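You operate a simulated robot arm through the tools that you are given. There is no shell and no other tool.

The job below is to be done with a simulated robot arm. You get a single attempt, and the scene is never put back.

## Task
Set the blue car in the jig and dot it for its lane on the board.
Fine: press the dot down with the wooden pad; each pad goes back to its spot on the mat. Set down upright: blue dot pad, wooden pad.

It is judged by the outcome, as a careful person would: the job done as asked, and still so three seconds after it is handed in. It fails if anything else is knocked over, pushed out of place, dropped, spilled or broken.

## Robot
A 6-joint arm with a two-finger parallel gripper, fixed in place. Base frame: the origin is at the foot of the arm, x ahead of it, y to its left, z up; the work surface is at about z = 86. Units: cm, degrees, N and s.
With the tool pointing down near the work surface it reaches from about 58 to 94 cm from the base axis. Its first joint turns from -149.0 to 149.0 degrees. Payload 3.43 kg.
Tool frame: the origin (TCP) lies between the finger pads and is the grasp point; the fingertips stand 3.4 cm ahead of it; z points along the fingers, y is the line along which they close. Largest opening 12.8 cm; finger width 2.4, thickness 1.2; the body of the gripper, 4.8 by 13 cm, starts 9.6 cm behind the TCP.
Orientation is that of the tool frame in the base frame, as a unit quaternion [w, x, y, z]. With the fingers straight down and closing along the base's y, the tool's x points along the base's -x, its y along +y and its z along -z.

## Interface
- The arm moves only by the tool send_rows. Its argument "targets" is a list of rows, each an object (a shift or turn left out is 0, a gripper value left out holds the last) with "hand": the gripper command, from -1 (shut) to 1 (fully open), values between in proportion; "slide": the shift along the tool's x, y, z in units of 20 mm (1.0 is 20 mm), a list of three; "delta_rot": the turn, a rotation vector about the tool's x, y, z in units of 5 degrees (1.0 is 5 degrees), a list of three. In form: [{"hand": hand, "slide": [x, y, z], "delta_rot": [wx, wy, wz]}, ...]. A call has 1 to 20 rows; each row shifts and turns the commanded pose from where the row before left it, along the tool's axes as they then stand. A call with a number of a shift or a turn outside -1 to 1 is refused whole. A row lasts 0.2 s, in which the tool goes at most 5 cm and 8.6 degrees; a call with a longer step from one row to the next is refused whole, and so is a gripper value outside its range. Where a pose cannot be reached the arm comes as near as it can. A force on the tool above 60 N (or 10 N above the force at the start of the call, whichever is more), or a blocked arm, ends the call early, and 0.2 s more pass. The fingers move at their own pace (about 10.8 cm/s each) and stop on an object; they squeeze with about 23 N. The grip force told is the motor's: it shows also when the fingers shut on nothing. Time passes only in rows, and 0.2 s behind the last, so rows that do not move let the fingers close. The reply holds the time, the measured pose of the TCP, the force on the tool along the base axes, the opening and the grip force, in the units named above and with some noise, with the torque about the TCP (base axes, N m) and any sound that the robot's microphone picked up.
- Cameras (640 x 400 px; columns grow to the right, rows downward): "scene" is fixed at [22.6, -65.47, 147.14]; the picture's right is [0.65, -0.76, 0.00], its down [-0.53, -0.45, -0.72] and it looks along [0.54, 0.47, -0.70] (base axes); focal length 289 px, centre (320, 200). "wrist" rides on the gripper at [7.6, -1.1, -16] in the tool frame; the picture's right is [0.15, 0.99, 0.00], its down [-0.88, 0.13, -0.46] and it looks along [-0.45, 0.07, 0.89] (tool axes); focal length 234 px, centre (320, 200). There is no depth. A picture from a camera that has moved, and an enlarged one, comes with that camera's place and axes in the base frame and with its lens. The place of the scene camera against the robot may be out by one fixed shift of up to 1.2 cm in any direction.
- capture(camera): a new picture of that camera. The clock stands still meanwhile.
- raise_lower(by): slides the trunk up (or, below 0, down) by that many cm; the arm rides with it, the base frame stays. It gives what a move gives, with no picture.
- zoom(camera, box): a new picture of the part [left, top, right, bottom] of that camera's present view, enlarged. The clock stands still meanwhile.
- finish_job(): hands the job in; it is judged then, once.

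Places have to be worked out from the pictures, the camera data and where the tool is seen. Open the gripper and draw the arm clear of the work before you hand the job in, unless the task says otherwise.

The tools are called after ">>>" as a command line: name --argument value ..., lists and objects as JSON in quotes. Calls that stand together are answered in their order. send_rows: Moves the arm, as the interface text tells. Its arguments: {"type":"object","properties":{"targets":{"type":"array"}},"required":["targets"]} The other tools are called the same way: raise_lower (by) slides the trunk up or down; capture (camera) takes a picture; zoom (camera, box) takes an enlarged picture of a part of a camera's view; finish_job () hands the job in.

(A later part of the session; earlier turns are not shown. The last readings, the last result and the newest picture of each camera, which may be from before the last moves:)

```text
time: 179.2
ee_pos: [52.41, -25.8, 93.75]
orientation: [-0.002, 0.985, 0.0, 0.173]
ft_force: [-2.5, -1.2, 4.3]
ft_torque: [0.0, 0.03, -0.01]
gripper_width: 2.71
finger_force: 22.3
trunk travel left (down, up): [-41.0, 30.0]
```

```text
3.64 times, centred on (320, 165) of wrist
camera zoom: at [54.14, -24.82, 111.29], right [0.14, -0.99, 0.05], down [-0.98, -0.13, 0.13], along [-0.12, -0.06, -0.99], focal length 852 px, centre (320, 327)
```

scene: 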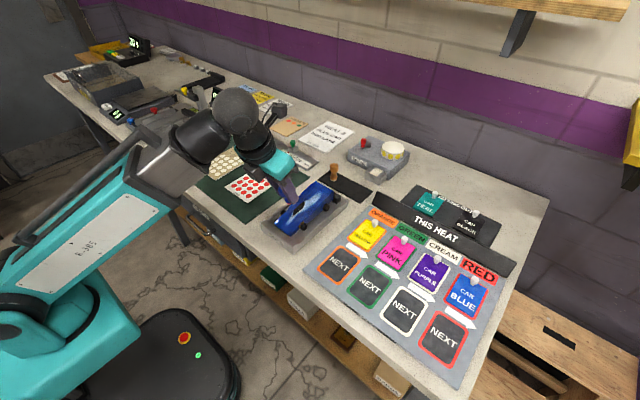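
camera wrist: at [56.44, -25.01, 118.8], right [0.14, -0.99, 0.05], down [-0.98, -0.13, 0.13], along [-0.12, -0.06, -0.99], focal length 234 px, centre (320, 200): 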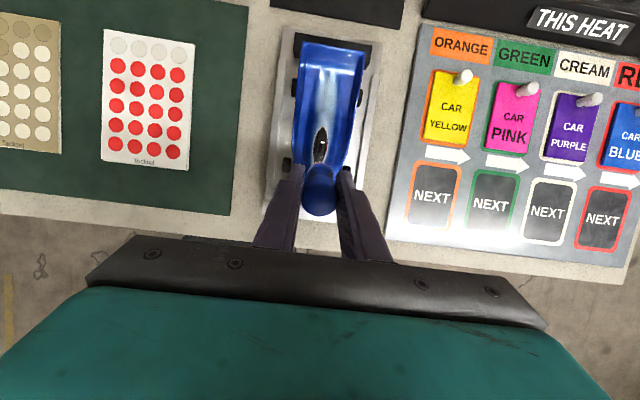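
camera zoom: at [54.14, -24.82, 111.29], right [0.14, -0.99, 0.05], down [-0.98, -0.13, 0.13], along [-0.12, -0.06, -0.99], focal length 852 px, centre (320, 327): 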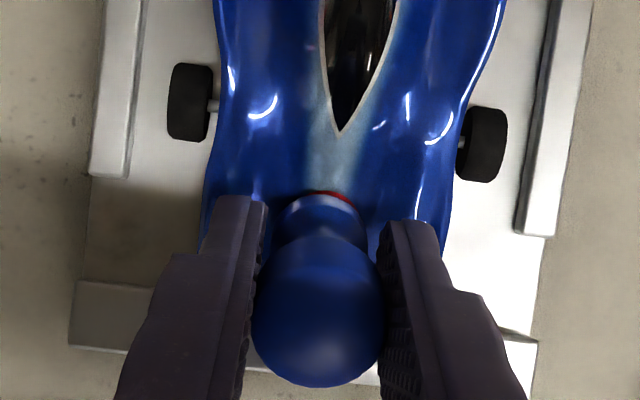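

Contact is starting (4 N) and the nose is settling onto its rests. I press further to about 10–12 N.

>>> send_rows --targets '[{"slide": [0, 0, 0.05]}, {"slide": [0, 0, 0]}]'

>>> send_rows --targets '[{"slide": [0, 0, 0.05]}, {"slide": [0, 0, 0]}]'

>>> send_rows --targets '[{"slide": [0, 0, 0.05]}, {"slide": [0, 0, 0]}]'

>>> zoom --camera "scene" --box '[270, 165, 350, 240]'

```text
time: 179.8
ee_pos: [52.48, -25.95, 93.58]
orientation: [-0.002, 0.985, -0.001, 0.174]
ft_force: [-3.2, -0.6, 11.7]
ft_torque: [-0.13, -0.06, 0.0]
gripper_width: 2.72
finger_force: 23.3
trunk travel left (down, up): [-41.0, 30.0]
```

```text
time: 180.4
ee_pos: [52.46, -25.83, 93.67]
orientation: [0.0, 0.985, -0.001, 0.173]
ft_force: [-4.6, -2.4, 12.2]
ft_torque: [-0.14, -0.04, -0.07]
gripper_width: 2.71
finger_force: 23.1
trunk travel left (down, up): [-41.0, 30.0]
```

```text
time: 181.0
ee_pos: [52.44, -25.91, 93.55]
orientation: [0.001, 0.985, -0.002, 0.173]
ft_force: [-4.3, 0.2, 10.9]
ft_torque: [-0.09, -0.05, -0.01]
gripper_width: 2.73
finger_force: 23.0
trunk travel left (down, up): [-41.0, 30.0]
```

```text
5.33 times, centred on (310, 202) of scene
camera zoom: at [22.6, -65.47, 147.14], right [0.65, -0.76, 0.0], down [-0.53, -0.45, -0.72], along [0.54, 0.47, -0.7], focal length 1543 px, centre (373, 187)
```

zoom: 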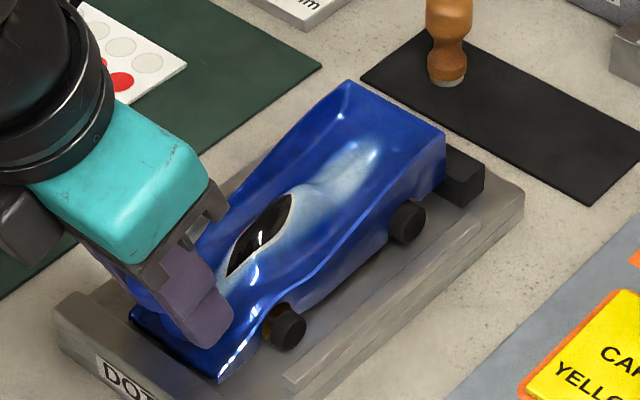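

The force (−4.3, 0, 11) lies right along the pad's axis, i.e. the pad sits square on the hood with ~12 N. I hold, then back off along the axis and look.

>>> send_rows --targets '[{"slide": [0, 0, 0]}, {"slide": [0, 0, 0]}, {"slide": [0, 0, 0]}, {"slide": [0, 0, -0.1]}, {"slide": [0, 0, -0.1]}, {"slide": [0, 0, -0.2]}, {"slide": [0, 0, -0.3]}, {"slide": [0, 0, -0.5]}, {"slide": [0, 0, -0.6]}, {"slide": [0, 0, 0]}]'

>>> zoom --camera "scene" --box '[270, 165, 350, 240]'

>>> zoom --camera "wrist" --box '[260, 90, 380, 220]'

```text
time: 183.2
ee_pos: [51.28, -26.02, 96.94]
orientation: [-0.001, 0.985, 0.0, 0.174]
ft_force: [0.2, -0.4, -0.8]
ft_torque: [0.01, 0.01, -0.02]
gripper_width: 2.7
finger_force: 23.2
trunk travel left (down, up): [-41.0, 30.0]
```

```text
5.33 times, centred on (310, 202) of scene
camera zoom: at [22.6, -65.47, 147.14], right [0.65, -0.76, 0.0], down [-0.53, -0.45, -0.72], along [0.54, 0.47, -0.7], focal length 1543 px, centre (373, 187)
```

zoom: 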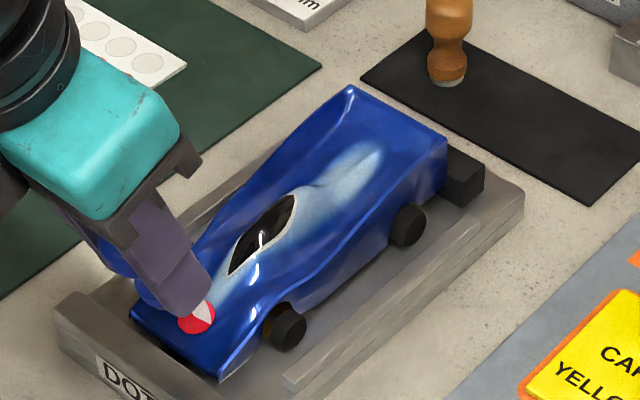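

```text
3.08 times, centred on (320, 155) of wrist
camera zoom: at [53.0, -24.86, 114.48], right [0.14, -0.99, 0.05], down [-0.98, -0.13, 0.13], along [-0.12, -0.06, -0.99], focal length 720 px, centre (320, 338)
```

zoom: 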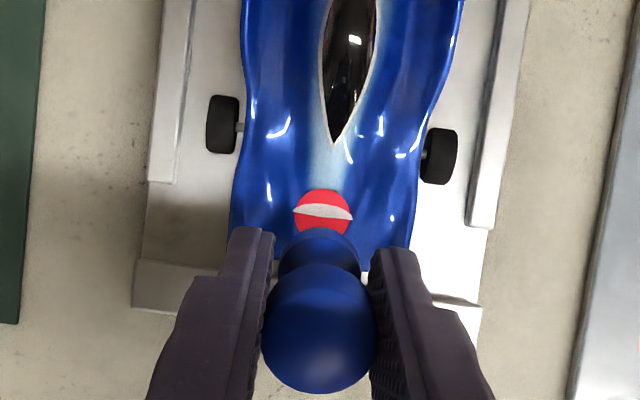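

The dot is on the hood now. I zoom in on it.

>>> zoom --camera "scene" --box '[285, 200, 315, 230]'

>>> zoom --camera "wrist" --box '[290, 130, 350, 180]'

```text
13.33 times, centred on (300, 215) of scene
camera zoom: at [22.6, -65.47, 147.14], right [0.65, -0.76, 0.0], down [-0.53, -0.45, -0.72], along [0.54, 0.47, -0.7], focal length 3856 px, centre (587, 0)
```

zoom: 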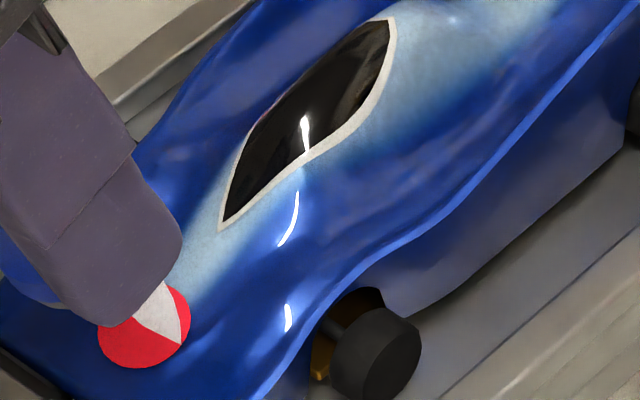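

```text
8.00 times, centred on (320, 155) of wrist
camera zoom: at [53.0, -24.86, 114.48], right [0.14, -0.99, 0.05], down [-0.98, -0.13, 0.13], along [-0.12, -0.06, -0.99], focal length 1873 px, centre (320, 560)
```

zoom: 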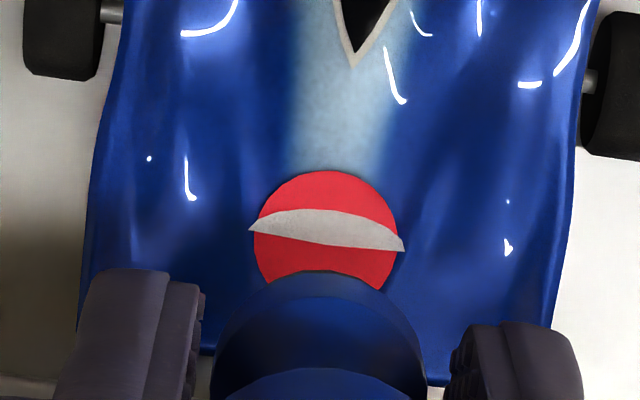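

The dot transferred: it is on the middle of the hood at about (54.2, −25.85), with a lifted fold showing that it still needs pressing with the wooden pad. First I take the blue pad home: up and away, straighten.

>>> send_rows --targets '[{"slide": [0, 0, -0.3]}, {"slide": [0.342, 0, -0.94]}, {"slide": [0.342, 0, -0.94]}, {"delta_rot": [0, -1, 0]}, {"delta_rot": [0, -1, 0]}, {"delta_rot": [0, -1, 0]}, {"delta_rot": [0, -1, 0]}, {"slide": [0.8, 0, 0]}, {"slide": [0.8, 0, 0]}, {"slide": [0.8, 0, 0]}, {"slide": [0.8, 0, 0]}, {"slide": [0.8, 0, 0]}, {"slide": [0.8, 0, 0]}, {"slide": [0.8, 0, 0]}, {"slide": [0, 0, 0]}]'

>>> capture --camera "scene"

>>> zoom --camera "scene" --box '[265, 165, 345, 240]'

```text
time: 186.4
ee_pos: [65.03, -27.32, 96.4]
orientation: [0.0, 1.0, -0.001, 0.0]
ft_force: [0.3, 0.5, -0.6]
ft_torque: [0.03, -0.01, 0.02]
gripper_width: 2.71
finger_force: 23.3
out of reach, approached as far as the arm can: row 6, 7
trunk travel left (down, up): [-41.0, 30.0]
```

```text
taken
```

scene: 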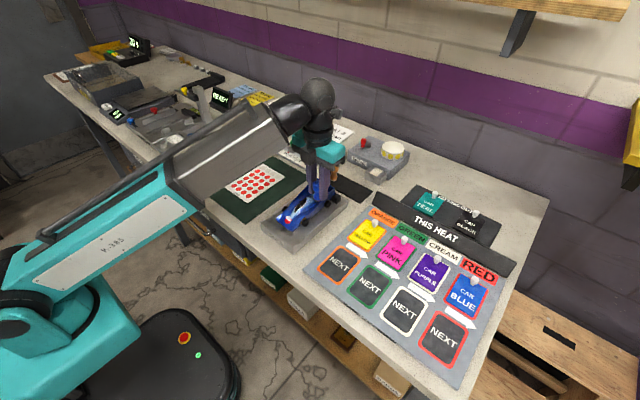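

```text
5.33 times, centred on (305, 202) of scene
camera zoom: at [22.6, -65.47, 147.14], right [0.65, -0.76, 0.0], down [-0.53, -0.45, -0.72], along [0.54, 0.47, -0.7], focal length 1543 px, centre (400, 187)
```

zoom: 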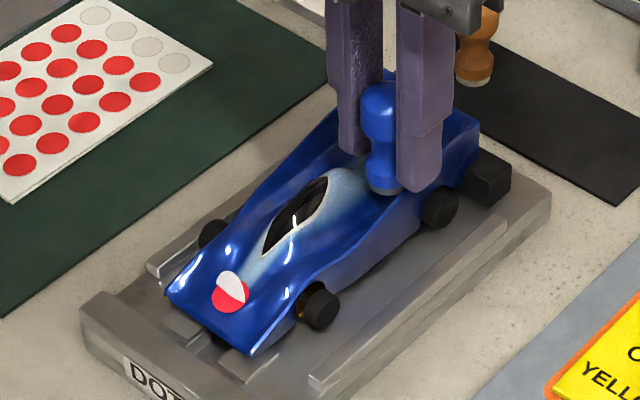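

The un-tilt was cut short by reach and the tool came out lower than planned — the pad may have nudged the car. I stop and look closely.

>>> zoom --camera "scene" --box '[280, 185, 360, 245]'

>>> zoom --camera "wrist" --box '[240, 20, 420, 220]'

>>> zoom --camera "scene" --box '[310, 175, 360, 215]'

```text
6.67 times, centred on (320, 215) of scene
camera zoom: at [22.6, -65.47, 147.14], right [0.65, -0.76, 0.0], down [-0.53, -0.45, -0.72], along [0.54, 0.47, -0.7], focal length 1928 px, centre (320, 100)
```

zoom: 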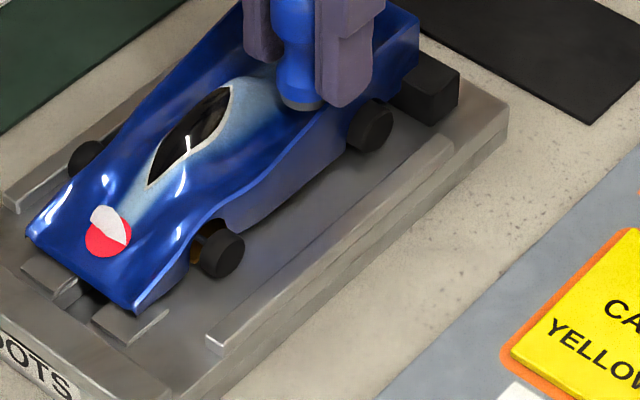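

```text
2.00 times, centred on (330, 120) of wrist
camera zoom: at [72.65, -26.3, 112.16], right [0.14, -0.99, 0.0], down [-0.88, -0.13, 0.46], along [-0.45, -0.06, -0.89], focal length 468 px, centre (300, 360)
```

zoom: 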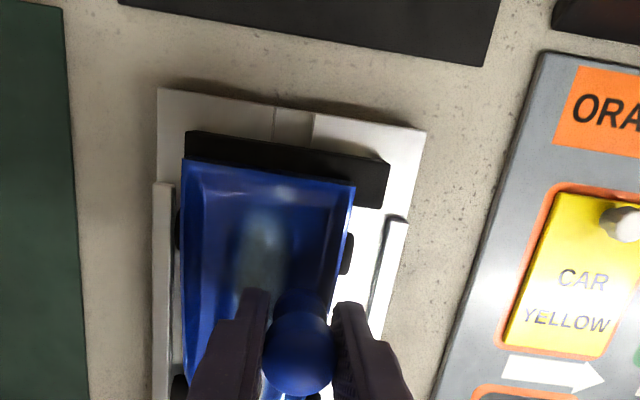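

```text
10.00 times, centred on (335, 195) of scene
camera zoom: at [22.6, -65.47, 147.14], right [0.65, -0.76, 0.0], down [-0.53, -0.45, -0.72], along [0.54, 0.47, -0.7], focal length 2892 px, centre (170, 250)
```

zoom: 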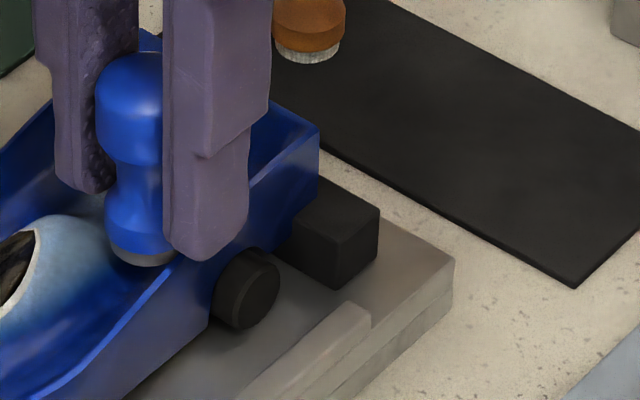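

The car was nudged about 1 cm back and 0.6 cm sideways (still upright in the jig, dot intact on the hood); the pad now hangs free inside the tail tray. I lift straight up first; I will re-seat the car once the pad is home.

>>> send_rows --targets '[{"slide": [0, 0, -0.3]}, {"slide": [0, 0, -0.5]}, {"slide": [0, 0, -0.7]}, {"slide": [0, 0, -0.7]}, {"slide": [0, 0, -0.7]}, {"slide": [0, 0, -0.7]}, {"slide": [0, 0, 0]}]'

>>> zoom --camera "scene" --box '[270, 165, 360, 240]'

```text
time: 188.0
ee_pos: [66.0, -27.77, 101.05]
orientation: [0.001, 1.0, -0.001, 0.005]
ft_force: [0.5, 0.8, -0.2]
ft_torque: [-0.02, -0.02, 0.01]
gripper_width: 2.7
finger_force: 22.6
out of reach, approached as far as the arm can: row 5, 6
trunk travel left (down, up): [-41.0, 30.0]
```

```text
5.33 times, centred on (315, 202) of scene
camera zoom: at [22.6, -65.47, 147.14], right [0.65, -0.76, 0.0], down [-0.53, -0.45, -0.72], along [0.54, 0.47, -0.7], focal length 1543 px, centre (347, 187)
```

zoom: 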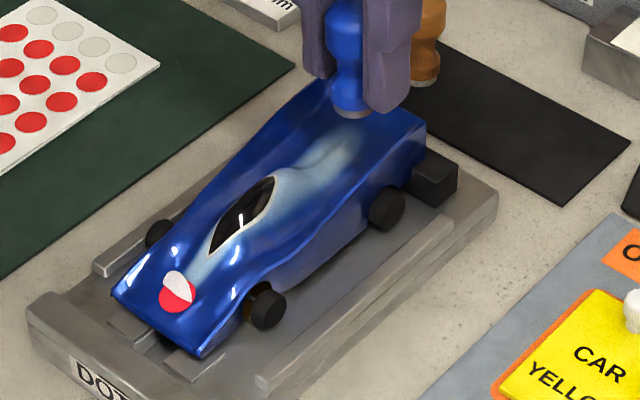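

At this low trunk height the arm is limited upward, which caused that. I raise the trunk back by 24 cm (the tool simply goes up with it).

>>> raise_lower --by 24

>>> send_rows --targets '[{"slide": [0, 0, 0.5]}, {"slide": [0, 0, 1]}, {"slide": [0, 0, 1]}, {"slide": [0, 0, 1]}, {"slide": [0, 0, 1]}, {"slide": [0, 0, 1]}, {"slide": [0, 0, 1]}, {"slide": [0, 0, 0]}]'

```text
time: 190.5
ee_pos: [66.02, -27.77, 125.0]
orientation: [0.003, 1.0, -0.001, 0.005]
ft_force: [-0.7, 0.1, -0.9]
ft_torque: [-0.02, 0.02, 0.02]
gripper_width: 2.7
finger_force: 23.3
trunk travel left (down, up): [-65.0, 6.0]
```

```text
time: 192.3
ee_pos: [66.05, -27.75, 111.89]
orientation: [0.002, 1.0, -0.001, 0.004]
ft_force: [0.1, -0.8, -1.0]
ft_torque: [0.0, -0.01, -0.04]
gripper_width: 2.72
finger_force: 22.9
trunk travel left (down, up): [-65.0, 6.0]
```

Good. I straighten the small residual tilt and go over the blue pad's home spot.

>>> send_rows --targets '[{"delta_rot": [0.046, -0.092, -0.023]}, {"slide": [0.936, 0.196, 0]}, {"slide": [0.936, 0.196, 0]}, {"slide": [0.936, 0.196, 0]}, {"slide": [0.936, 0.196, 0]}, {"slide": [0.936, 0.196, 0]}, {"slide": [0.936, 0.196, 0]}, {"slide": [0.936, 0.196, 0]}, {"slide": [0, 0, 1]}, {"slide": [0, 0, 1]}, {"slide": [0, 0, 1]}, {"slide": [0, 0, 1]}, {"slide": [0, 0, 1]}, {"slide": [0, 0, 1]}, {"slide": [0, 0, 1]}, {"slide": [0, 0, 0]}]'

>>> zoom --camera "scene" --box '[320, 150, 390, 205]'

>>> zoom --camera "wrist" --box '[240, 80, 400, 230]'

```text
time: 195.7
ee_pos: [79.16, -30.61, 98.27]
orientation: [-0.001, 1.0, 0.0, 0.001]
ft_force: [0.3, 0.7, -0.1]
ft_torque: [0.0, 0.01, 0.02]
gripper_width: 2.73
finger_force: 23.0
trunk travel left (down, up): [-65.0, 6.0]
```

```text
7.27 times, centred on (355, 178) of scene
camera zoom: at [22.6, -65.47, 147.14], right [0.65, -0.76, 0.0], down [-0.53, -0.45, -0.72], along [0.54, 0.47, -0.7], focal length 2104 px, centre (66, 364)
```

zoom: 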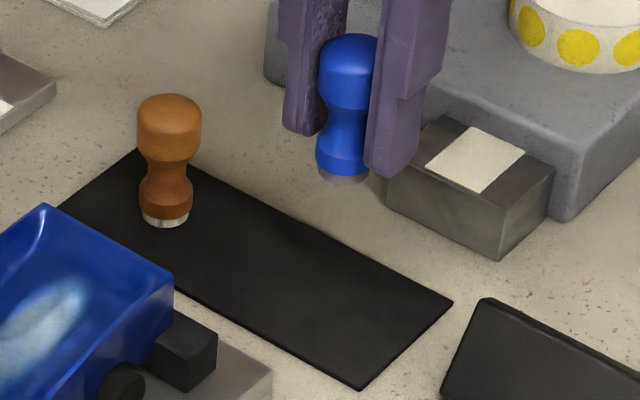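

```text
2.67 times, centred on (320, 155) of wrist
camera zoom: at [86.86, -29.48, 114.18], right [0.15, -0.99, 0.0], down [-0.88, -0.13, 0.45], along [-0.45, -0.07, -0.89], focal length 624 px, centre (320, 320)
```

zoom: 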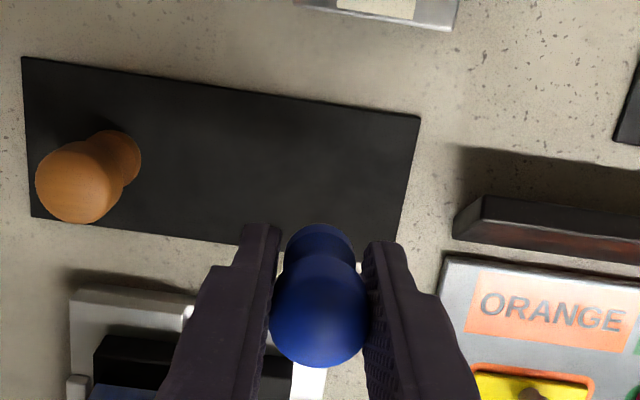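

Over the spot. I lower to 92 and then in small steps until the pad touches the mat.

>>> send_rows --targets '[{"slide": [0, 0, 0.6]}, {"slide": [0, 0, 0.8]}, {"slide": [0, 0, 0.8]}, {"slide": [0, 0, 0.6]}, {"slide": [0, 0, 0.3]}, {"slide": [0, 0, 0]}]'

>>> send_rows --targets '[{"slide": [0, 0, 0.1]}, {"slide": [0, 0, 0.1]}, {"slide": [0, 0, 0]}]'

>>> zoom --camera "scene" --box '[330, 160, 380, 200]'

```text
time: 197.1
ee_pos: [79.35, -30.66, 91.9]
orientation: [-0.002, 1.0, 0.0, 0.001]
ft_force: [0.2, -0.2, 0.0]
ft_torque: [-0.01, -0.03, 0.01]
gripper_width: 2.72
finger_force: 23.2
trunk travel left (down, up): [-65.0, 6.0]
```

```text
time: 197.9
ee_pos: [79.21, -30.62, 91.39]
orientation: [0.0, 1.0, 0.0, 0.001]
ft_force: [0.7, -0.2, 0.0]
ft_torque: [0.01, -0.01, 0.0]
gripper_width: 2.74
finger_force: 23.1
trunk travel left (down, up): [-65.0, 6.0]
```

```text
10.00 times, centred on (355, 180) of scene
camera zoom: at [22.6, -65.47, 147.14], right [0.65, -0.76, 0.0], down [-0.53, -0.45, -0.72], along [0.54, 0.47, -0.7], focal length 2892 px, centre (-30, 400)
```

zoom: 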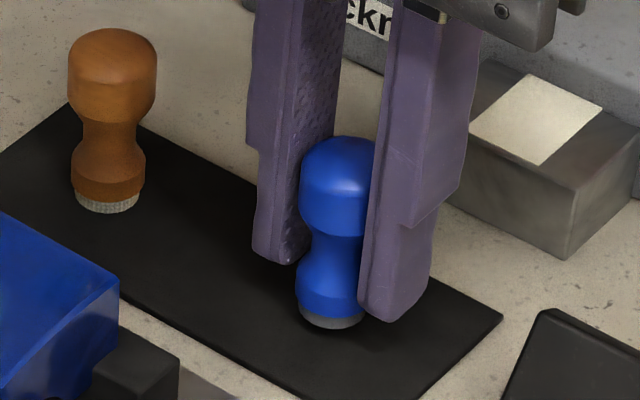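

>>> send_rows --targets '[{"slide": [0, 0, 0.05]}, {"slide": [0, 0, 0.05]}, {"slide": [0, 0, 0]}]'

>>> send_rows --targets '[{"slide": [0, 0, 0.05]}, {"slide": [0, 0, 0]}]'

>>> send_rows --targets '[{"slide": [0, 0, 0.05]}, {"slide": [0, 0, 0]}]'

```text
time: 198.7
ee_pos: [79.2, -30.48, 91.21]
orientation: [-0.002, 1.0, 0.001, 0.001]
ft_force: [-0.4, 0.6, -0.7]
ft_torque: [0.0, 0.01, 0.0]
gripper_width: 2.68
finger_force: 23.3
trunk travel left (down, up): [-65.0, 6.0]
```

```text
time: 199.3
ee_pos: [79.19, -30.52, 91.02]
orientation: [-0.001, 1.0, 0.0, 0.001]
ft_force: [0.5, -0.8, -0.6]
ft_torque: [-0.01, -0.02, 0.0]
gripper_width: 2.73
finger_force: 23.1
trunk travel left (down, up): [-65.0, 6.0]
```

```text
time: 199.9
ee_pos: [79.24, -30.4, 91.02]
orientation: [-0.001, 1.0, 0.0, 0.0]
ft_force: [0.4, -0.4, -0.3]
ft_torque: [0.03, 0.02, 0.01]
gripper_width: 2.71
finger_force: 23.1
trunk travel left (down, up): [-65.0, 6.0]
```

>>> send_rows --targets '[{"slide": [0, 0, 0.05]}, {"slide": [0, 0, 0]}]'

>>> send_rows --targets '[{"slide": [0, 0, 0.05]}, {"slide": [0, 0, 0]}]'

>>> send_rows --targets '[{"slide": [0, 0, 0.04]}, {"slide": [0, 0, 0]}]'

>>> zoom --camera "scene" --box '[330, 160, 380, 200]'

```text
time: 200.5
ee_pos: [79.19, -30.59, 90.92]
orientation: [-0.001, 1.0, 0.0, 0.001]
ft_force: [-0.2, 0.5, -1.1]
ft_torque: [0.01, 0.0, 0.01]
gripper_width: 2.71
finger_force: 22.9
trunk travel left (down, up): [-65.0, 6.0]
```

```text
time: 201.1
ee_pos: [79.18, -30.5, 90.88]
orientation: [-0.001, 1.0, 0.0, 0.0]
ft_force: [0.7, 0.0, -0.9]
ft_torque: [0.02, 0.02, 0.0]
gripper_width: 2.72
finger_force: 23.0
trunk travel left (down, up): [-65.0, 6.0]
```

```text
time: 201.7
ee_pos: [79.25, -30.52, 90.79]
orientation: [-0.001, 1.0, 0.0, 0.0]
ft_force: [0.9, 1.2, -0.7]
ft_torque: [0.01, -0.02, 0.0]
gripper_width: 2.71
finger_force: 23.2
trunk travel left (down, up): [-65.0, 6.0]
```

```text
10.00 times, centred on (355, 180) of scene
camera zoom: at [22.6, -65.47, 147.14], right [0.65, -0.76, 0.0], down [-0.53, -0.45, -0.72], along [0.54, 0.47, -0.7], focal length 2892 px, centre (-30, 400)
```

zoom: 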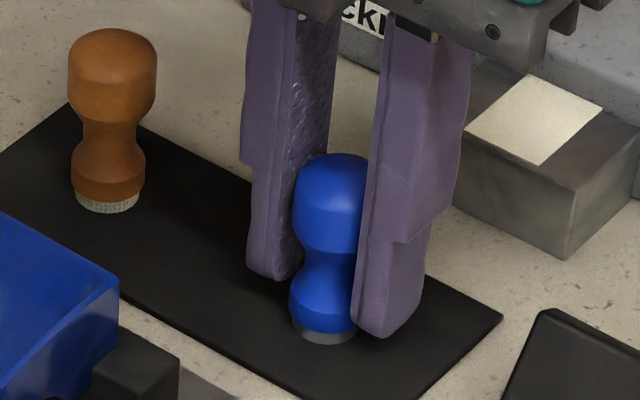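

The pad hangs about 0.45 cm toward −x from its original spot (it shifted a little in the fingers). I shift +0.45 cm in x and continue down.

>>> send_rows --targets '[{"slide": [0.11, 0, -0.05]}, {"slide": [0.11, 0, 0]}, {"slide": [0, 0, 0.05]}, {"slide": [0, 0, 0.04]}, {"slide": [0, 0, 0]}]'

>>> send_rows --targets '[{"slide": [0, 0, 0.04]}, {"slide": [0, 0, 0]}]'

>>> send_rows --targets '[{"slide": [0, 0, 0.04]}, {"slide": [0, 0, 0]}]'

>>> zoom --camera "scene" --box '[330, 160, 380, 200]'

```text
time: 202.9
ee_pos: [79.75, -30.51, 90.8]
orientation: [-0.001, 1.0, -0.001, 0.001]
ft_force: [-1.2, 0.4, 0.5]
ft_torque: [-0.06, 0.02, -0.01]
gripper_width: 2.72
finger_force: 22.9
trunk travel left (down, up): [-65.0, 6.0]
```

```text
time: 203.5
ee_pos: [79.58, -30.52, 90.76]
orientation: [-0.001, 1.0, 0.0, 0.0]
ft_force: [-0.6, 0.1, 5.6]
ft_torque: [0.02, 0.04, 0.04]
gripper_width: 2.7
finger_force: 23.1
trunk travel left (down, up): [-65.0, 6.0]
```

```text
time: 204.1
ee_pos: [79.77, -30.51, 90.73]
orientation: [0.0, 1.0, 0.0, 0.001]
ft_force: [1.5, -1.5, 11.4]
ft_torque: [-0.08, -0.12, 0.02]
gripper_width: 2.69
finger_force: 23.5
trunk travel left (down, up): [-65.0, 6.0]
```

```text
10.00 times, centred on (355, 180) of scene
camera zoom: at [22.6, -65.47, 147.14], right [0.65, -0.76, 0.0], down [-0.53, -0.45, -0.72], along [0.54, 0.47, -0.7], focal length 2892 px, centre (-30, 400)
```

zoom: 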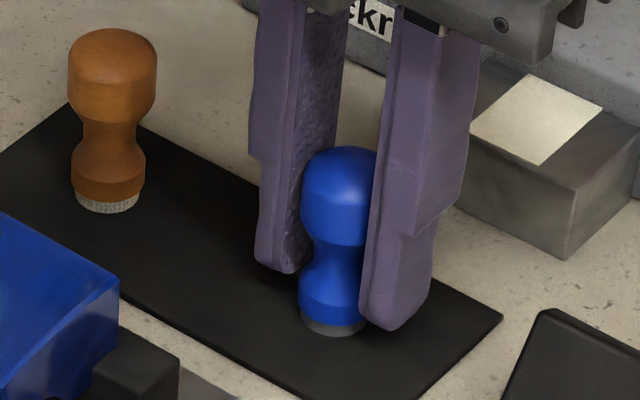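

The base is back on its original place (within ~1 mm) and touching. I relieve the preload and open.

>>> send_rows --targets '[{"slide": [0, 0, -0.04]}, {"slide": [0, 0, 0]}, {"hand": -0.57, "slide": [0, 0, 0]}, {"hand": -0.53, "slide": [0, 0, 0]}, {"hand": -0.45, "slide": [0, 0, 0]}, {"hand": -0.3, "slide": [0, 0, 0]}, {"hand": -0.125, "slide": [0, 0, 0]}, {"slide": [0, 0, 0]}]'

>>> zoom --camera "scene" --box '[330, 160, 380, 200]'

>>> zoom --camera "wrist" --box '[240, 80, 400, 230]'

```text
time: 205.9
ee_pos: [79.64, -30.5, 90.69]
orientation: [-0.001, 1.0, 0.0, 0.001]
ft_force: [-0.5, -0.4, 0.8]
ft_torque: [0.01, -0.03, -0.02]
gripper_width: 5.61
finger_force: 0.0
trunk travel left (down, up): [-65.0, 6.0]
```

```text
10.00 times, centred on (355, 180) of scene
camera zoom: at [22.6, -65.47, 147.14], right [0.65, -0.76, 0.0], down [-0.53, -0.45, -0.72], along [0.54, 0.47, -0.7], focal length 2892 px, centre (-30, 400)
```

zoom: 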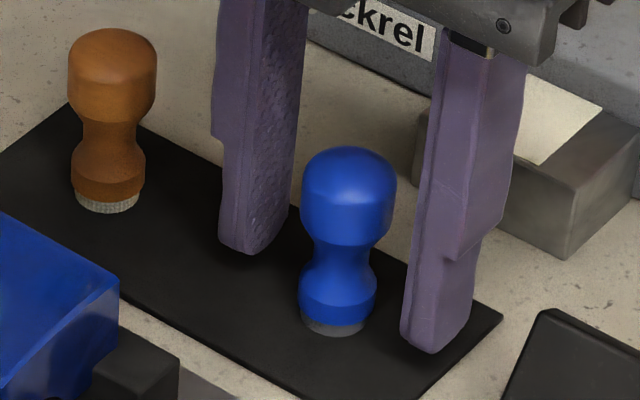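

```text
2.67 times, centred on (320, 155) of wrist
camera zoom: at [87.26, -29.39, 106.62], right [0.15, -0.99, 0.0], down [-0.88, -0.13, 0.45], along [-0.45, -0.07, -0.89], focal length 624 px, centre (320, 320)
```

zoom: 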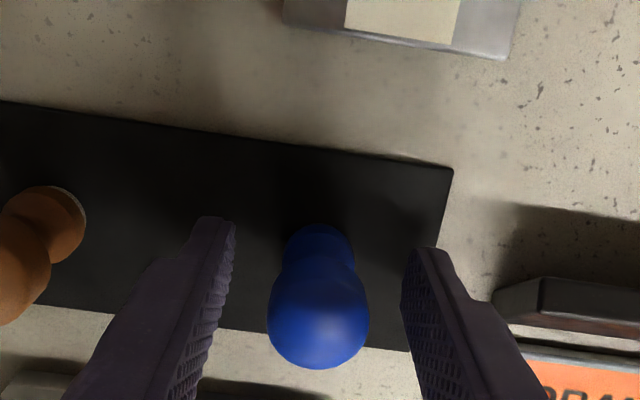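

The blue pad stands upright on its spot. I rise straight up, clear of it, and go look at the car to re-seat it.

>>> send_rows --targets '[{"slide": [0, 0, -0.4]}, {"slide": [0, 0, -0.8]}, {"slide": [0, 0, -1]}, {"slide": [0, 0, -1]}, {"slide": [0, 0, -1]}, {"slide": [0, 0, -1]}, {"slide": [0, 0, -1]}, {"slide": [-0.8, -0.2, 0]}, {"slide": [-0.8, -0.2, 0]}, {"slide": [-0.8, -0.2, 0]}, {"slide": [-0.8, -0.2, 0]}, {"slide": [-0.8, -0.2, 0]}, {"slide": [-0.8, -0.2, 0]}, {"slide": [-0.8, -0.2, 0]}, {"slide": [-0.8, -0.2, 0]}, {"slide": [-0.8, -0.2, 0]}, {"slide": [-0.8, -0.2, 0]}, {"slide": [0, 0, 0]}]'

>>> zoom --camera "wrist" --box '[220, 20, 420, 240]'

>>> zoom --camera "scene" --box '[265, 165, 365, 245]'

```text
time: 209.7
ee_pos: [63.76, -26.31, 103.12]
orientation: [-0.001, 1.0, 0.0, 0.001]
ft_force: [0.5, 0.9, 0.0]
ft_torque: [0.03, 0.02, -0.02]
gripper_width: 5.62
finger_force: 0.1
trunk travel left (down, up): [-65.0, 6.0]
```

```text
1.82 times, centred on (320, 130) of wrist
camera zoom: at [71.35, -25.25, 119.05], right [0.15, -0.99, 0.0], down [-0.88, -0.13, 0.45], along [-0.45, -0.07, -0.89], focal length 426 px, centre (320, 327)
```

zoom: 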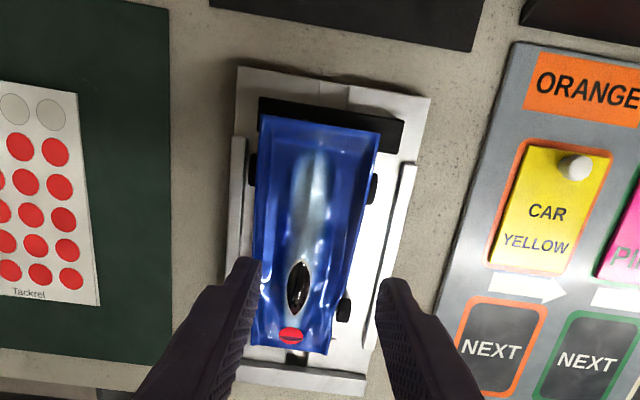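

```text
5.00 times, centred on (315, 205) of scene
camera zoom: at [22.6, -65.47, 147.14], right [0.65, -0.76, 0.0], down [-0.53, -0.45, -0.72], along [0.54, 0.47, -0.7], focal length 1446 px, centre (345, 175)
```

zoom: 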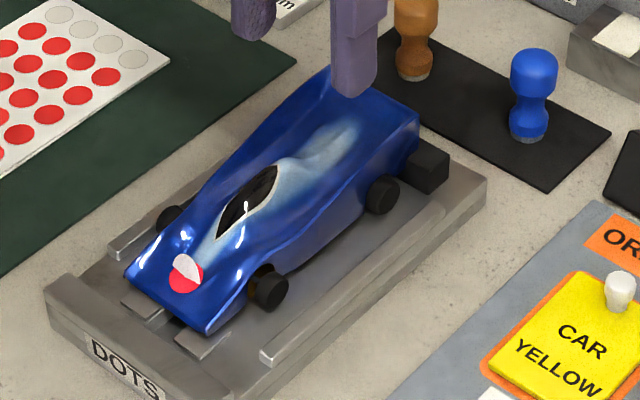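

The car has slid back (nose x≈54.1, tail over the stop bar) and 0.6 cm toward +y. I open to ~8 cm, go down around its middle at (63.2, −25.4) to re-seat it.

>>> send_rows --targets '[{"hand": 0.27, "slide": [-0.28, -0.45, 0]}, {"slide": [0, 0, 0.5]}, {"slide": [0, 0, 0.8]}, {"slide": [0, 0, 0.8]}, {"slide": [0, 0, 0.8]}, {"slide": [0, 0, 0]}]'

>>> zoom --camera "wrist" --box '[220, 40, 420, 240]'

>>> zoom --camera "scene" --box '[275, 155, 365, 240]'

```text
time: 211.1
ee_pos: [62.94, -25.68, 97.28]
orientation: [0.0, 1.0, 0.0, 0.001]
ft_force: [0.8, -0.3, -0.4]
ft_torque: [0.02, -0.02, -0.03]
gripper_width: 8.12
finger_force: 0.1
trunk travel left (down, up): [-65.0, 6.0]
```

```text
2.00 times, centred on (320, 140) of wrist
camera zoom: at [70.6, -24.5, 113.27], right [0.15, -0.99, 0.0], down [-0.88, -0.13, 0.45], along [-0.45, -0.07, -0.89], focal length 468 px, centre (320, 320)
```

zoom: 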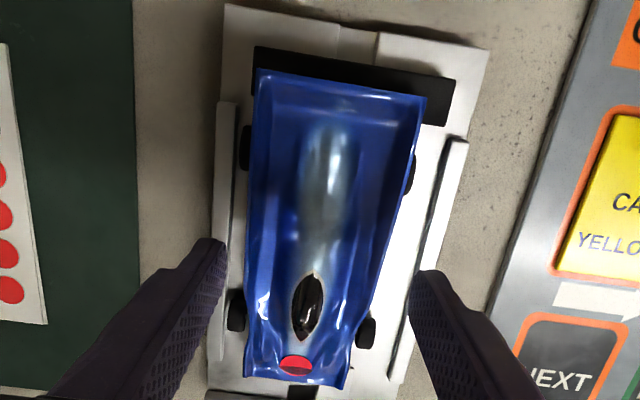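

```text
4.71 times, centred on (320, 198) of scene
camera zoom: at [22.6, -65.47, 147.14], right [0.65, -0.76, 0.0], down [-0.53, -0.45, -0.72], along [0.54, 0.47, -0.7], focal length 1361 px, centre (320, 212)
```

zoom: 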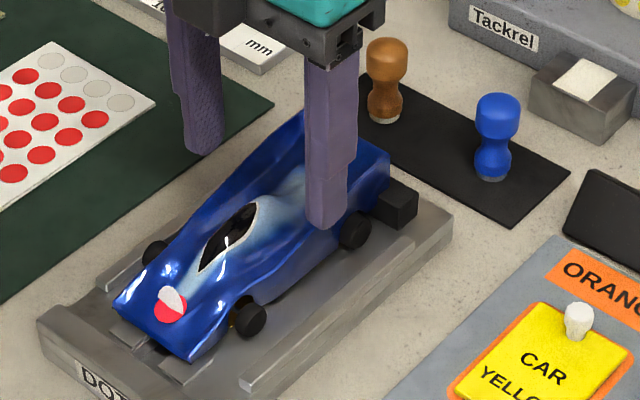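

Centred within a few mm; I nudge +0.2 cm in y and descend to TCP z≈92.6, keeping the tips above the rails.

>>> send_rows --targets '[{"slide": [0, -0.12, 0.4]}, {"slide": [0, 0, 0.5]}, {"slide": [0, 0, 0.5]}, {"slide": [0, 0, 0.5]}, {"slide": [0, 0, 0.3]}, {"slide": [0, 0, 0.1]}, {"slide": [0, 0, 0]}]'

>>> zoom --camera "wrist" --box '[220, 40, 420, 240]'

>>> zoom --camera "scene" --box '[285, 170, 365, 235]'

```text
time: 212.7
ee_pos: [63.03, -25.47, 92.64]
orientation: [-0.001, 1.0, 0.001, 0.001]
ft_force: [0.1, 0.5, 0.1]
ft_torque: [0.01, 0.01, 0.0]
gripper_width: 8.14
finger_force: 0.1
trunk travel left (down, up): [-65.0, 6.0]
```

```text
2.00 times, centred on (320, 140) of wrist
camera zoom: at [70.65, -24.35, 108.6], right [0.15, -0.99, 0.0], down [-0.88, -0.13, 0.45], along [-0.45, -0.07, -0.89], focal length 468 px, centre (320, 320)
```

zoom: 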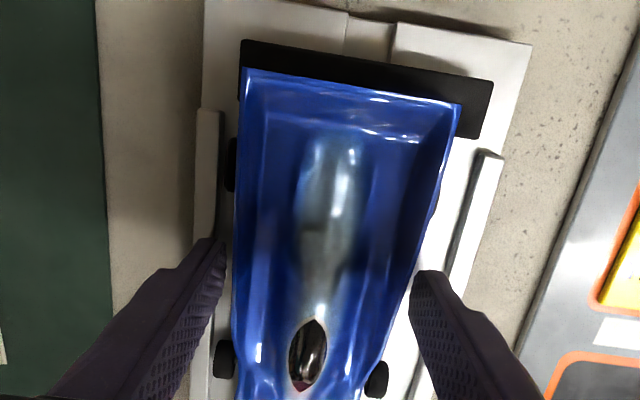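

```text
6.15 times, centred on (325, 202) of scene
camera zoom: at [22.6, -65.47, 147.14], right [0.65, -0.76, 0.0], down [-0.53, -0.45, -0.72], along [0.54, 0.47, -0.7], focal length 1780 px, centre (289, 185)
```

zoom: 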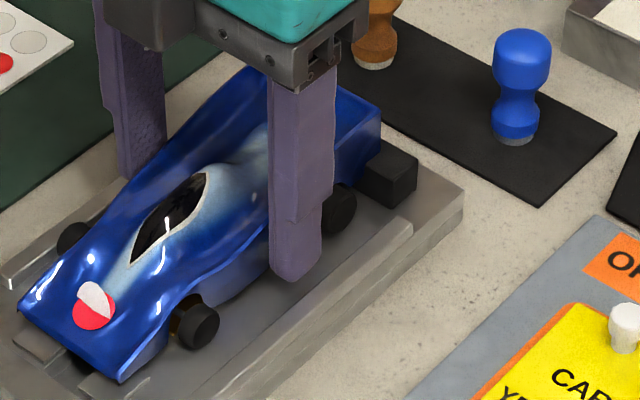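

Fingers straddle the body cleanly. I close on it.

>>> send_rows --targets '[{"hand": 0.18, "slide": [0, 0, 0]}, {"hand": 0.12, "slide": [0, 0, 0]}, {"hand": 0.08, "slide": [0, 0, 0]}, {"hand": 0.04, "slide": [0, 0, 0]}, {"hand": -0.1, "slide": [0, 0, 0]}, {"hand": -1, "slide": [0, 0, 0]}, {"slide": [0, 0, 0]}, {"slide": [0, 0, 0]}]'

>>> send_rows --targets '[{"slide": [0, 0, -0.2]}, {"slide": [0, 0, -0.3]}, {"slide": [0, 0, -0.3]}, {"slide": [0, 0, 0]}]'

>>> zoom --camera "scene" --box '[275, 170, 365, 240]'

>>> capture --camera "wrist"

```text
time: 214.5
ee_pos: [63.02, -25.43, 92.67]
orientation: [0.0, 1.0, 0.0, 0.001]
ft_force: [0.1, 0.2, 1.2]
ft_torque: [0.14, 0.0, -0.03]
gripper_width: 6.79
finger_force: 23.4
trunk travel left (down, up): [-65.0, 6.0]
```

```text
time: 215.5
ee_pos: [62.98, -25.49, 94.12]
orientation: [-0.001, 1.0, 0.0, 0.001]
ft_force: [-0.1, -0.3, -2.8]
ft_torque: [-0.01, 0.0, -0.01]
gripper_width: 6.78
finger_force: 23.2
trunk travel left (down, up): [-65.0, 6.0]
```

```text
5.71 times, centred on (320, 205) of scene
camera zoom: at [22.6, -65.47, 147.14], right [0.65, -0.76, 0.0], down [-0.53, -0.45, -0.72], along [0.54, 0.47, -0.7], focal length 1653 px, centre (320, 171)
```

zoom: 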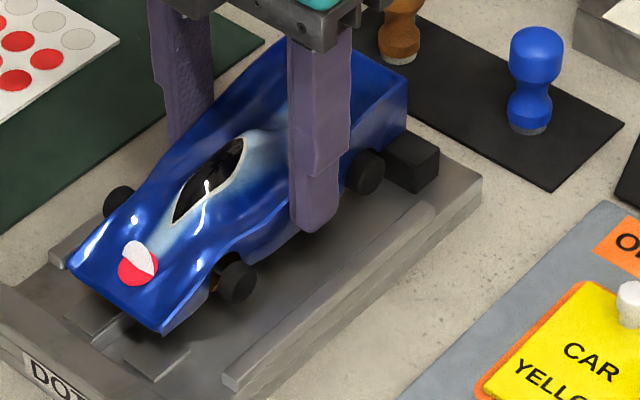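

```text
taken
camera wrist: at [70.63, -24.35, 110.13], right [0.15, -0.99, 0.0], down [-0.88, -0.13, 0.45], along [-0.45, -0.07, -0.89], focal length 234 px, centre (320, 200)
```

wrist: 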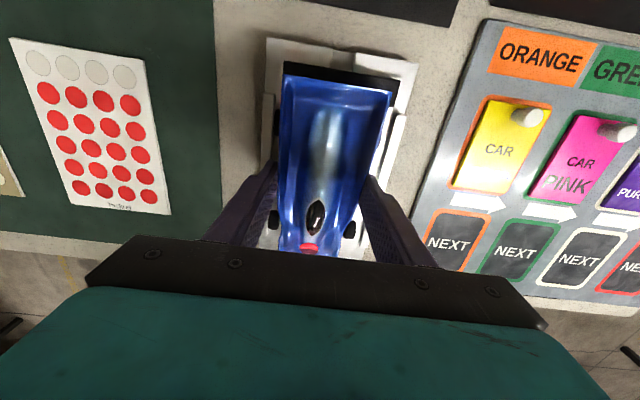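

Held and lifted 1.5 cm, dot untouched. I shift it −1.4 cm in x and −0.55 cm in y to the centred seat, then lower.

>>> send_rows --targets '[{"slide": [-0.35, 0.14, 0]}, {"slide": [-0.35, 0.135, 0]}, {"slide": [0, 0, 0]}, {"slide": [0, 0, 0.3]}, {"slide": [0, 0, 0.2]}, {"slide": [0, 0, 0.1]}, {"slide": [0, 0, 0]}]'

>>> zoom --camera "wrist" --box '[240, 20, 420, 260]'

>>> zoom --camera "scene" --box '[275, 170, 365, 240]'

```text
time: 217.1
ee_pos: [61.62, -26.0, 93.06]
orientation: [0.0, 1.0, 0.0, 0.002]
ft_force: [-0.6, 0.6, -1.5]
ft_torque: [-0.04, 0.02, 0.0]
gripper_width: 6.79
finger_force: 22.8
trunk travel left (down, up): [-65.0, 6.0]
```

```text
1.67 times, centred on (330, 140) of wrist
camera zoom: at [69.2, -24.91, 109.0], right [0.15, -0.99, 0.0], down [-0.88, -0.13, 0.45], along [-0.45, -0.07, -0.89], focal length 390 px, centre (303, 300)
```

zoom: 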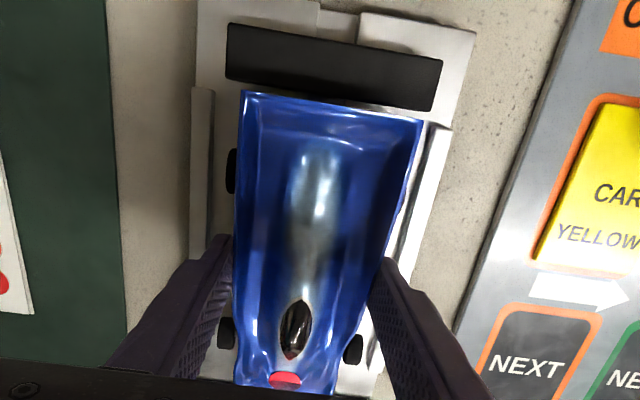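

```text
5.71 times, centred on (320, 205) of scene
camera zoom: at [22.6, -65.47, 147.14], right [0.65, -0.76, 0.0], down [-0.53, -0.45, -0.72], along [0.54, 0.47, -0.7], focal length 1653 px, centre (320, 171)
```

zoom: 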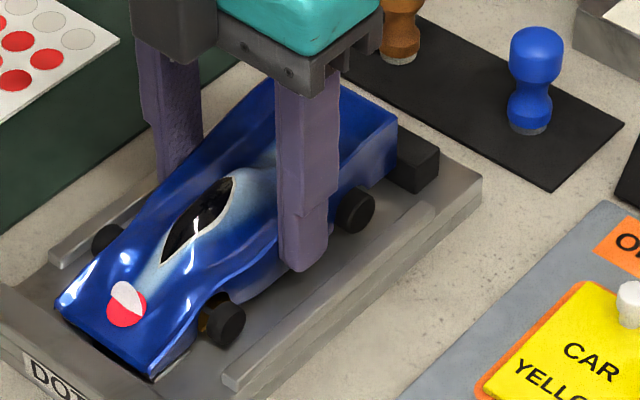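

Nice gap to the bar and centred. I lower in small steps to wheel contact.

>>> send_rows --targets '[{"slide": [0, 0, 0.05]}, {"slide": [0, 0, 0.05]}, {"slide": [0, 0, 0]}]'

>>> send_rows --targets '[{"slide": [0, 0, 0.04]}, {"slide": [0, 0, 0]}]'

>>> send_rows --targets '[{"slide": [0, 0, 0.04]}, {"slide": [0, 0, 0]}]'

```text
time: 217.9
ee_pos: [61.68, -26.03, 92.9]
orientation: [-0.001, 1.0, 0.0, 0.001]
ft_force: [-0.7, -0.5, -0.5]
ft_torque: [-0.02, -0.04, 0.0]
gripper_width: 6.78
finger_force: 23.1
trunk travel left (down, up): [-65.0, 6.0]
```

```text
time: 218.5
ee_pos: [61.63, -25.86, 92.73]
orientation: [-0.001, 1.0, 0.0, 0.0]
ft_force: [0.3, 0.2, -1.9]
ft_torque: [0.0, 0.02, -0.03]
gripper_width: 6.78
finger_force: 23.3
trunk travel left (down, up): [-65.0, 6.0]
```

```text
time: 219.1
ee_pos: [61.64, -25.85, 92.68]
orientation: [0.0, 1.0, 0.0, 0.001]
ft_force: [3.0, -1.3, 8.2]
ft_torque: [0.11, 0.37, 0.07]
gripper_width: 6.78
finger_force: 23.3
trunk travel left (down, up): [-65.0, 6.0]
```

Wheels down (8 N). I relieve slightly, open just enough, and rise straight up.

>>> send_rows --targets '[{"slide": [0, 0, -0.03]}, {"slide": [0, 0, 0]}, {"hand": 0.06, "slide": [0, 0, 0]}, {"hand": 0.09, "slide": [0, 0, 0]}, {"hand": 0.13, "slide": [0, 0, 0]}, {"hand": 0.18, "slide": [0, 0, 0]}, {"slide": [0, 0, 0]}, {"slide": [0, 0, -0.3]}, {"slide": [0, 0, -0.5]}, {"slide": [0, 0, -0.8]}, {"slide": [0, 0, -0.8]}, {"slide": [0, 0, -0.8]}, {"slide": [0, 0, -0.8]}, {"slide": [0, 0, -0.8]}, {"slide": [0, 0, 0]}]'

>>> zoom --camera "wrist" --box '[240, 20, 420, 240]'

>>> zoom --camera "scene" --box '[265, 165, 365, 245]'

```text
time: 222.3
ee_pos: [61.59, -26.1, 102.35]
orientation: [-0.001, 1.0, 0.0, 0.001]
ft_force: [-0.4, 0.3, 0.6]
ft_torque: [-0.01, 0.02, 0.01]
gripper_width: 7.57
finger_force: 0.0
trunk travel left (down, up): [-65.0, 6.0]
```

```text
1.82 times, centred on (330, 130) of wrist
camera zoom: at [69.17, -25.01, 118.23], right [0.15, -0.99, 0.0], down [-0.88, -0.13, 0.45], along [-0.45, -0.07, -0.89], focal length 426 px, centre (302, 327)
```

zoom: 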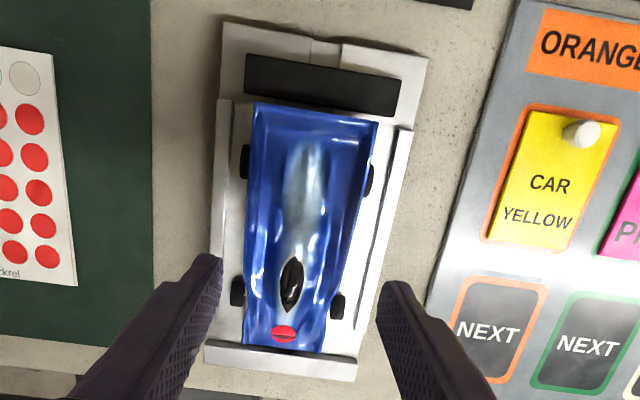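

```text
5.00 times, centred on (315, 205) of scene
camera zoom: at [22.6, -65.47, 147.14], right [0.65, -0.76, 0.0], down [-0.53, -0.45, -0.72], along [0.54, 0.47, -0.7], focal length 1446 px, centre (345, 175)
```

zoom: 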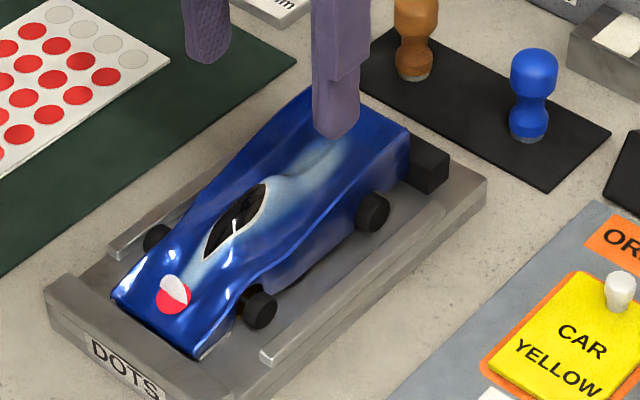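

The car is seated again, squarely, with the dot in place at about (54.1, −25.9). Now I go to the wooden pad at about (79.2, −21.75).

>>> send_rows --targets '[{"slide": [0.9, -0.22, 0]}, {"slide": [0.9, -0.22, 0]}, {"slide": [0.9, -0.22, 0]}, {"hand": -0.125, "slide": [0.9, -0.22, 0]}, {"slide": [0.9, -0.22, 0]}, {"slide": [0.9, -0.22, 0]}, {"slide": [0.9, -0.22, 0]}, {"slide": [0.9, -0.22, 0]}, {"slide": [0.9, -0.22, 0]}, {"slide": [0.7, -0.2, 0]}, {"slide": [0, 0, 0]}]'

>>> zoom --camera "wrist" --box '[220, 80, 400, 230]'

>>> zoom --camera "scene" --box '[320, 145, 380, 195]'

```text
time: 224.7
ee_pos: [79.28, -21.69, 102.41]
orientation: [-0.001, 1.0, 0.0, 0.0]
ft_force: [0.1, 0.0, -0.5]
ft_torque: [-0.01, 0.01, 0.0]
gripper_width: 5.58
finger_force: 0.0
trunk travel left (down, up): [-65.0, 6.0]
```

```text
2.67 times, centred on (310, 155) of wrist
camera zoom: at [86.95, -20.61, 118.39], right [0.15, -0.99, 0.0], down [-0.88, -0.13, 0.45], along [-0.45, -0.07, -0.89], focal length 624 px, centre (347, 320)
```

zoom: 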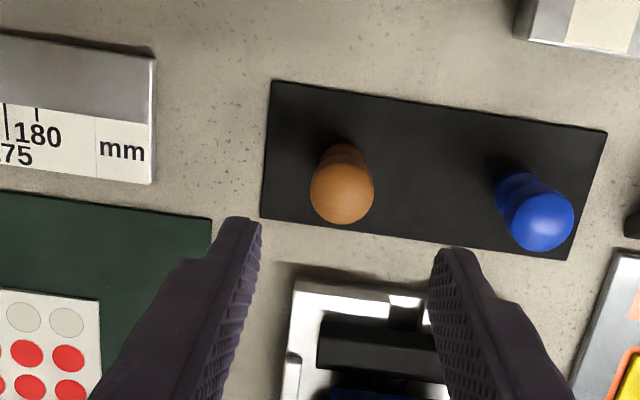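

```text
8.00 times, centred on (350, 170) of scene
camera zoom: at [22.6, -65.47, 147.14], right [0.65, -0.76, 0.0], down [-0.53, -0.45, -0.72], along [0.54, 0.47, -0.7], focal length 2314 px, centre (80, 440)
```

zoom: 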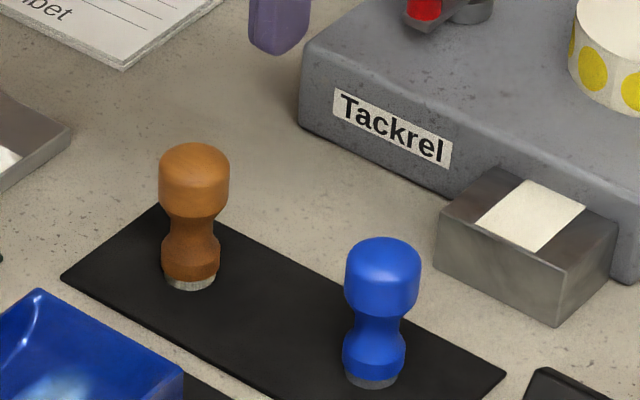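

I shift slightly (+0.2 x, +0.15 y) and come down to z≈96 to re-check over the wooden knob.

>>> send_rows --targets '[{"slide": [0.1, -0.08, 0.6]}, {"slide": [0, 0, 0.9]}, {"slide": [0, 0, 0.9]}, {"slide": [0, 0, 0.8]}, {"slide": [0, 0, 0]}]'

>>> zoom --camera "wrist" --box '[240, 100, 400, 230]'

>>> zoom --camera "scene" --box '[320, 145, 380, 195]'

```text
time: 225.9
ee_pos: [79.73, -21.43, 95.92]
orientation: [-0.001, 1.0, 0.0, 0.001]
ft_force: [0.4, 0.6, 0.2]
ft_torque: [0.01, -0.03, -0.01]
gripper_width: 5.62
finger_force: 0.1
trunk travel left (down, up): [-65.0, 6.0]
```

```text
3.08 times, centred on (320, 165) of wrist
camera zoom: at [87.27, -20.32, 111.87], right [0.15, -0.99, 0.0], down [-0.88, -0.13, 0.45], along [-0.45, -0.07, -0.89], focal length 720 px, centre (320, 308)
```

zoom: 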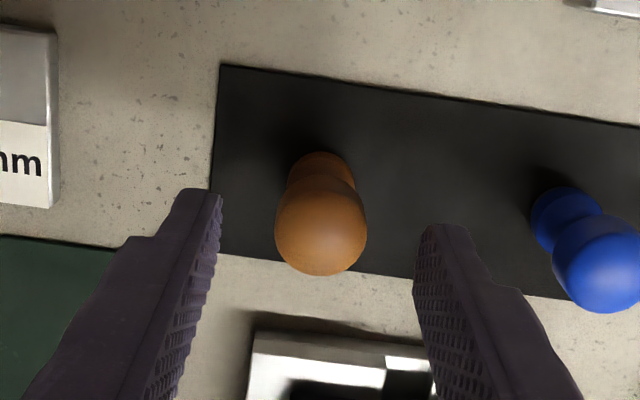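

```text
8.00 times, centred on (350, 170) of scene
camera zoom: at [22.6, -65.47, 147.14], right [0.65, -0.76, 0.0], down [-0.53, -0.45, -0.72], along [0.54, 0.47, -0.7], focal length 2314 px, centre (80, 440)
```

zoom: 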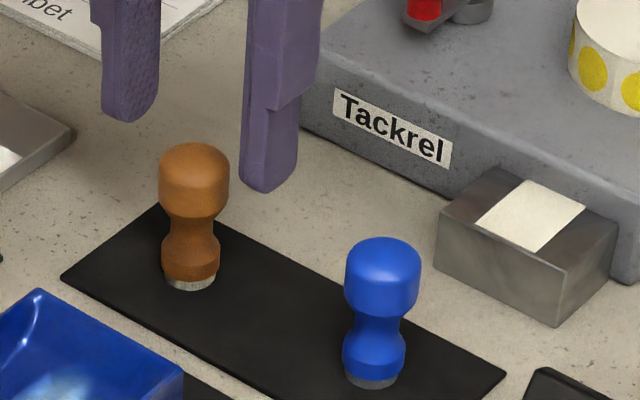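

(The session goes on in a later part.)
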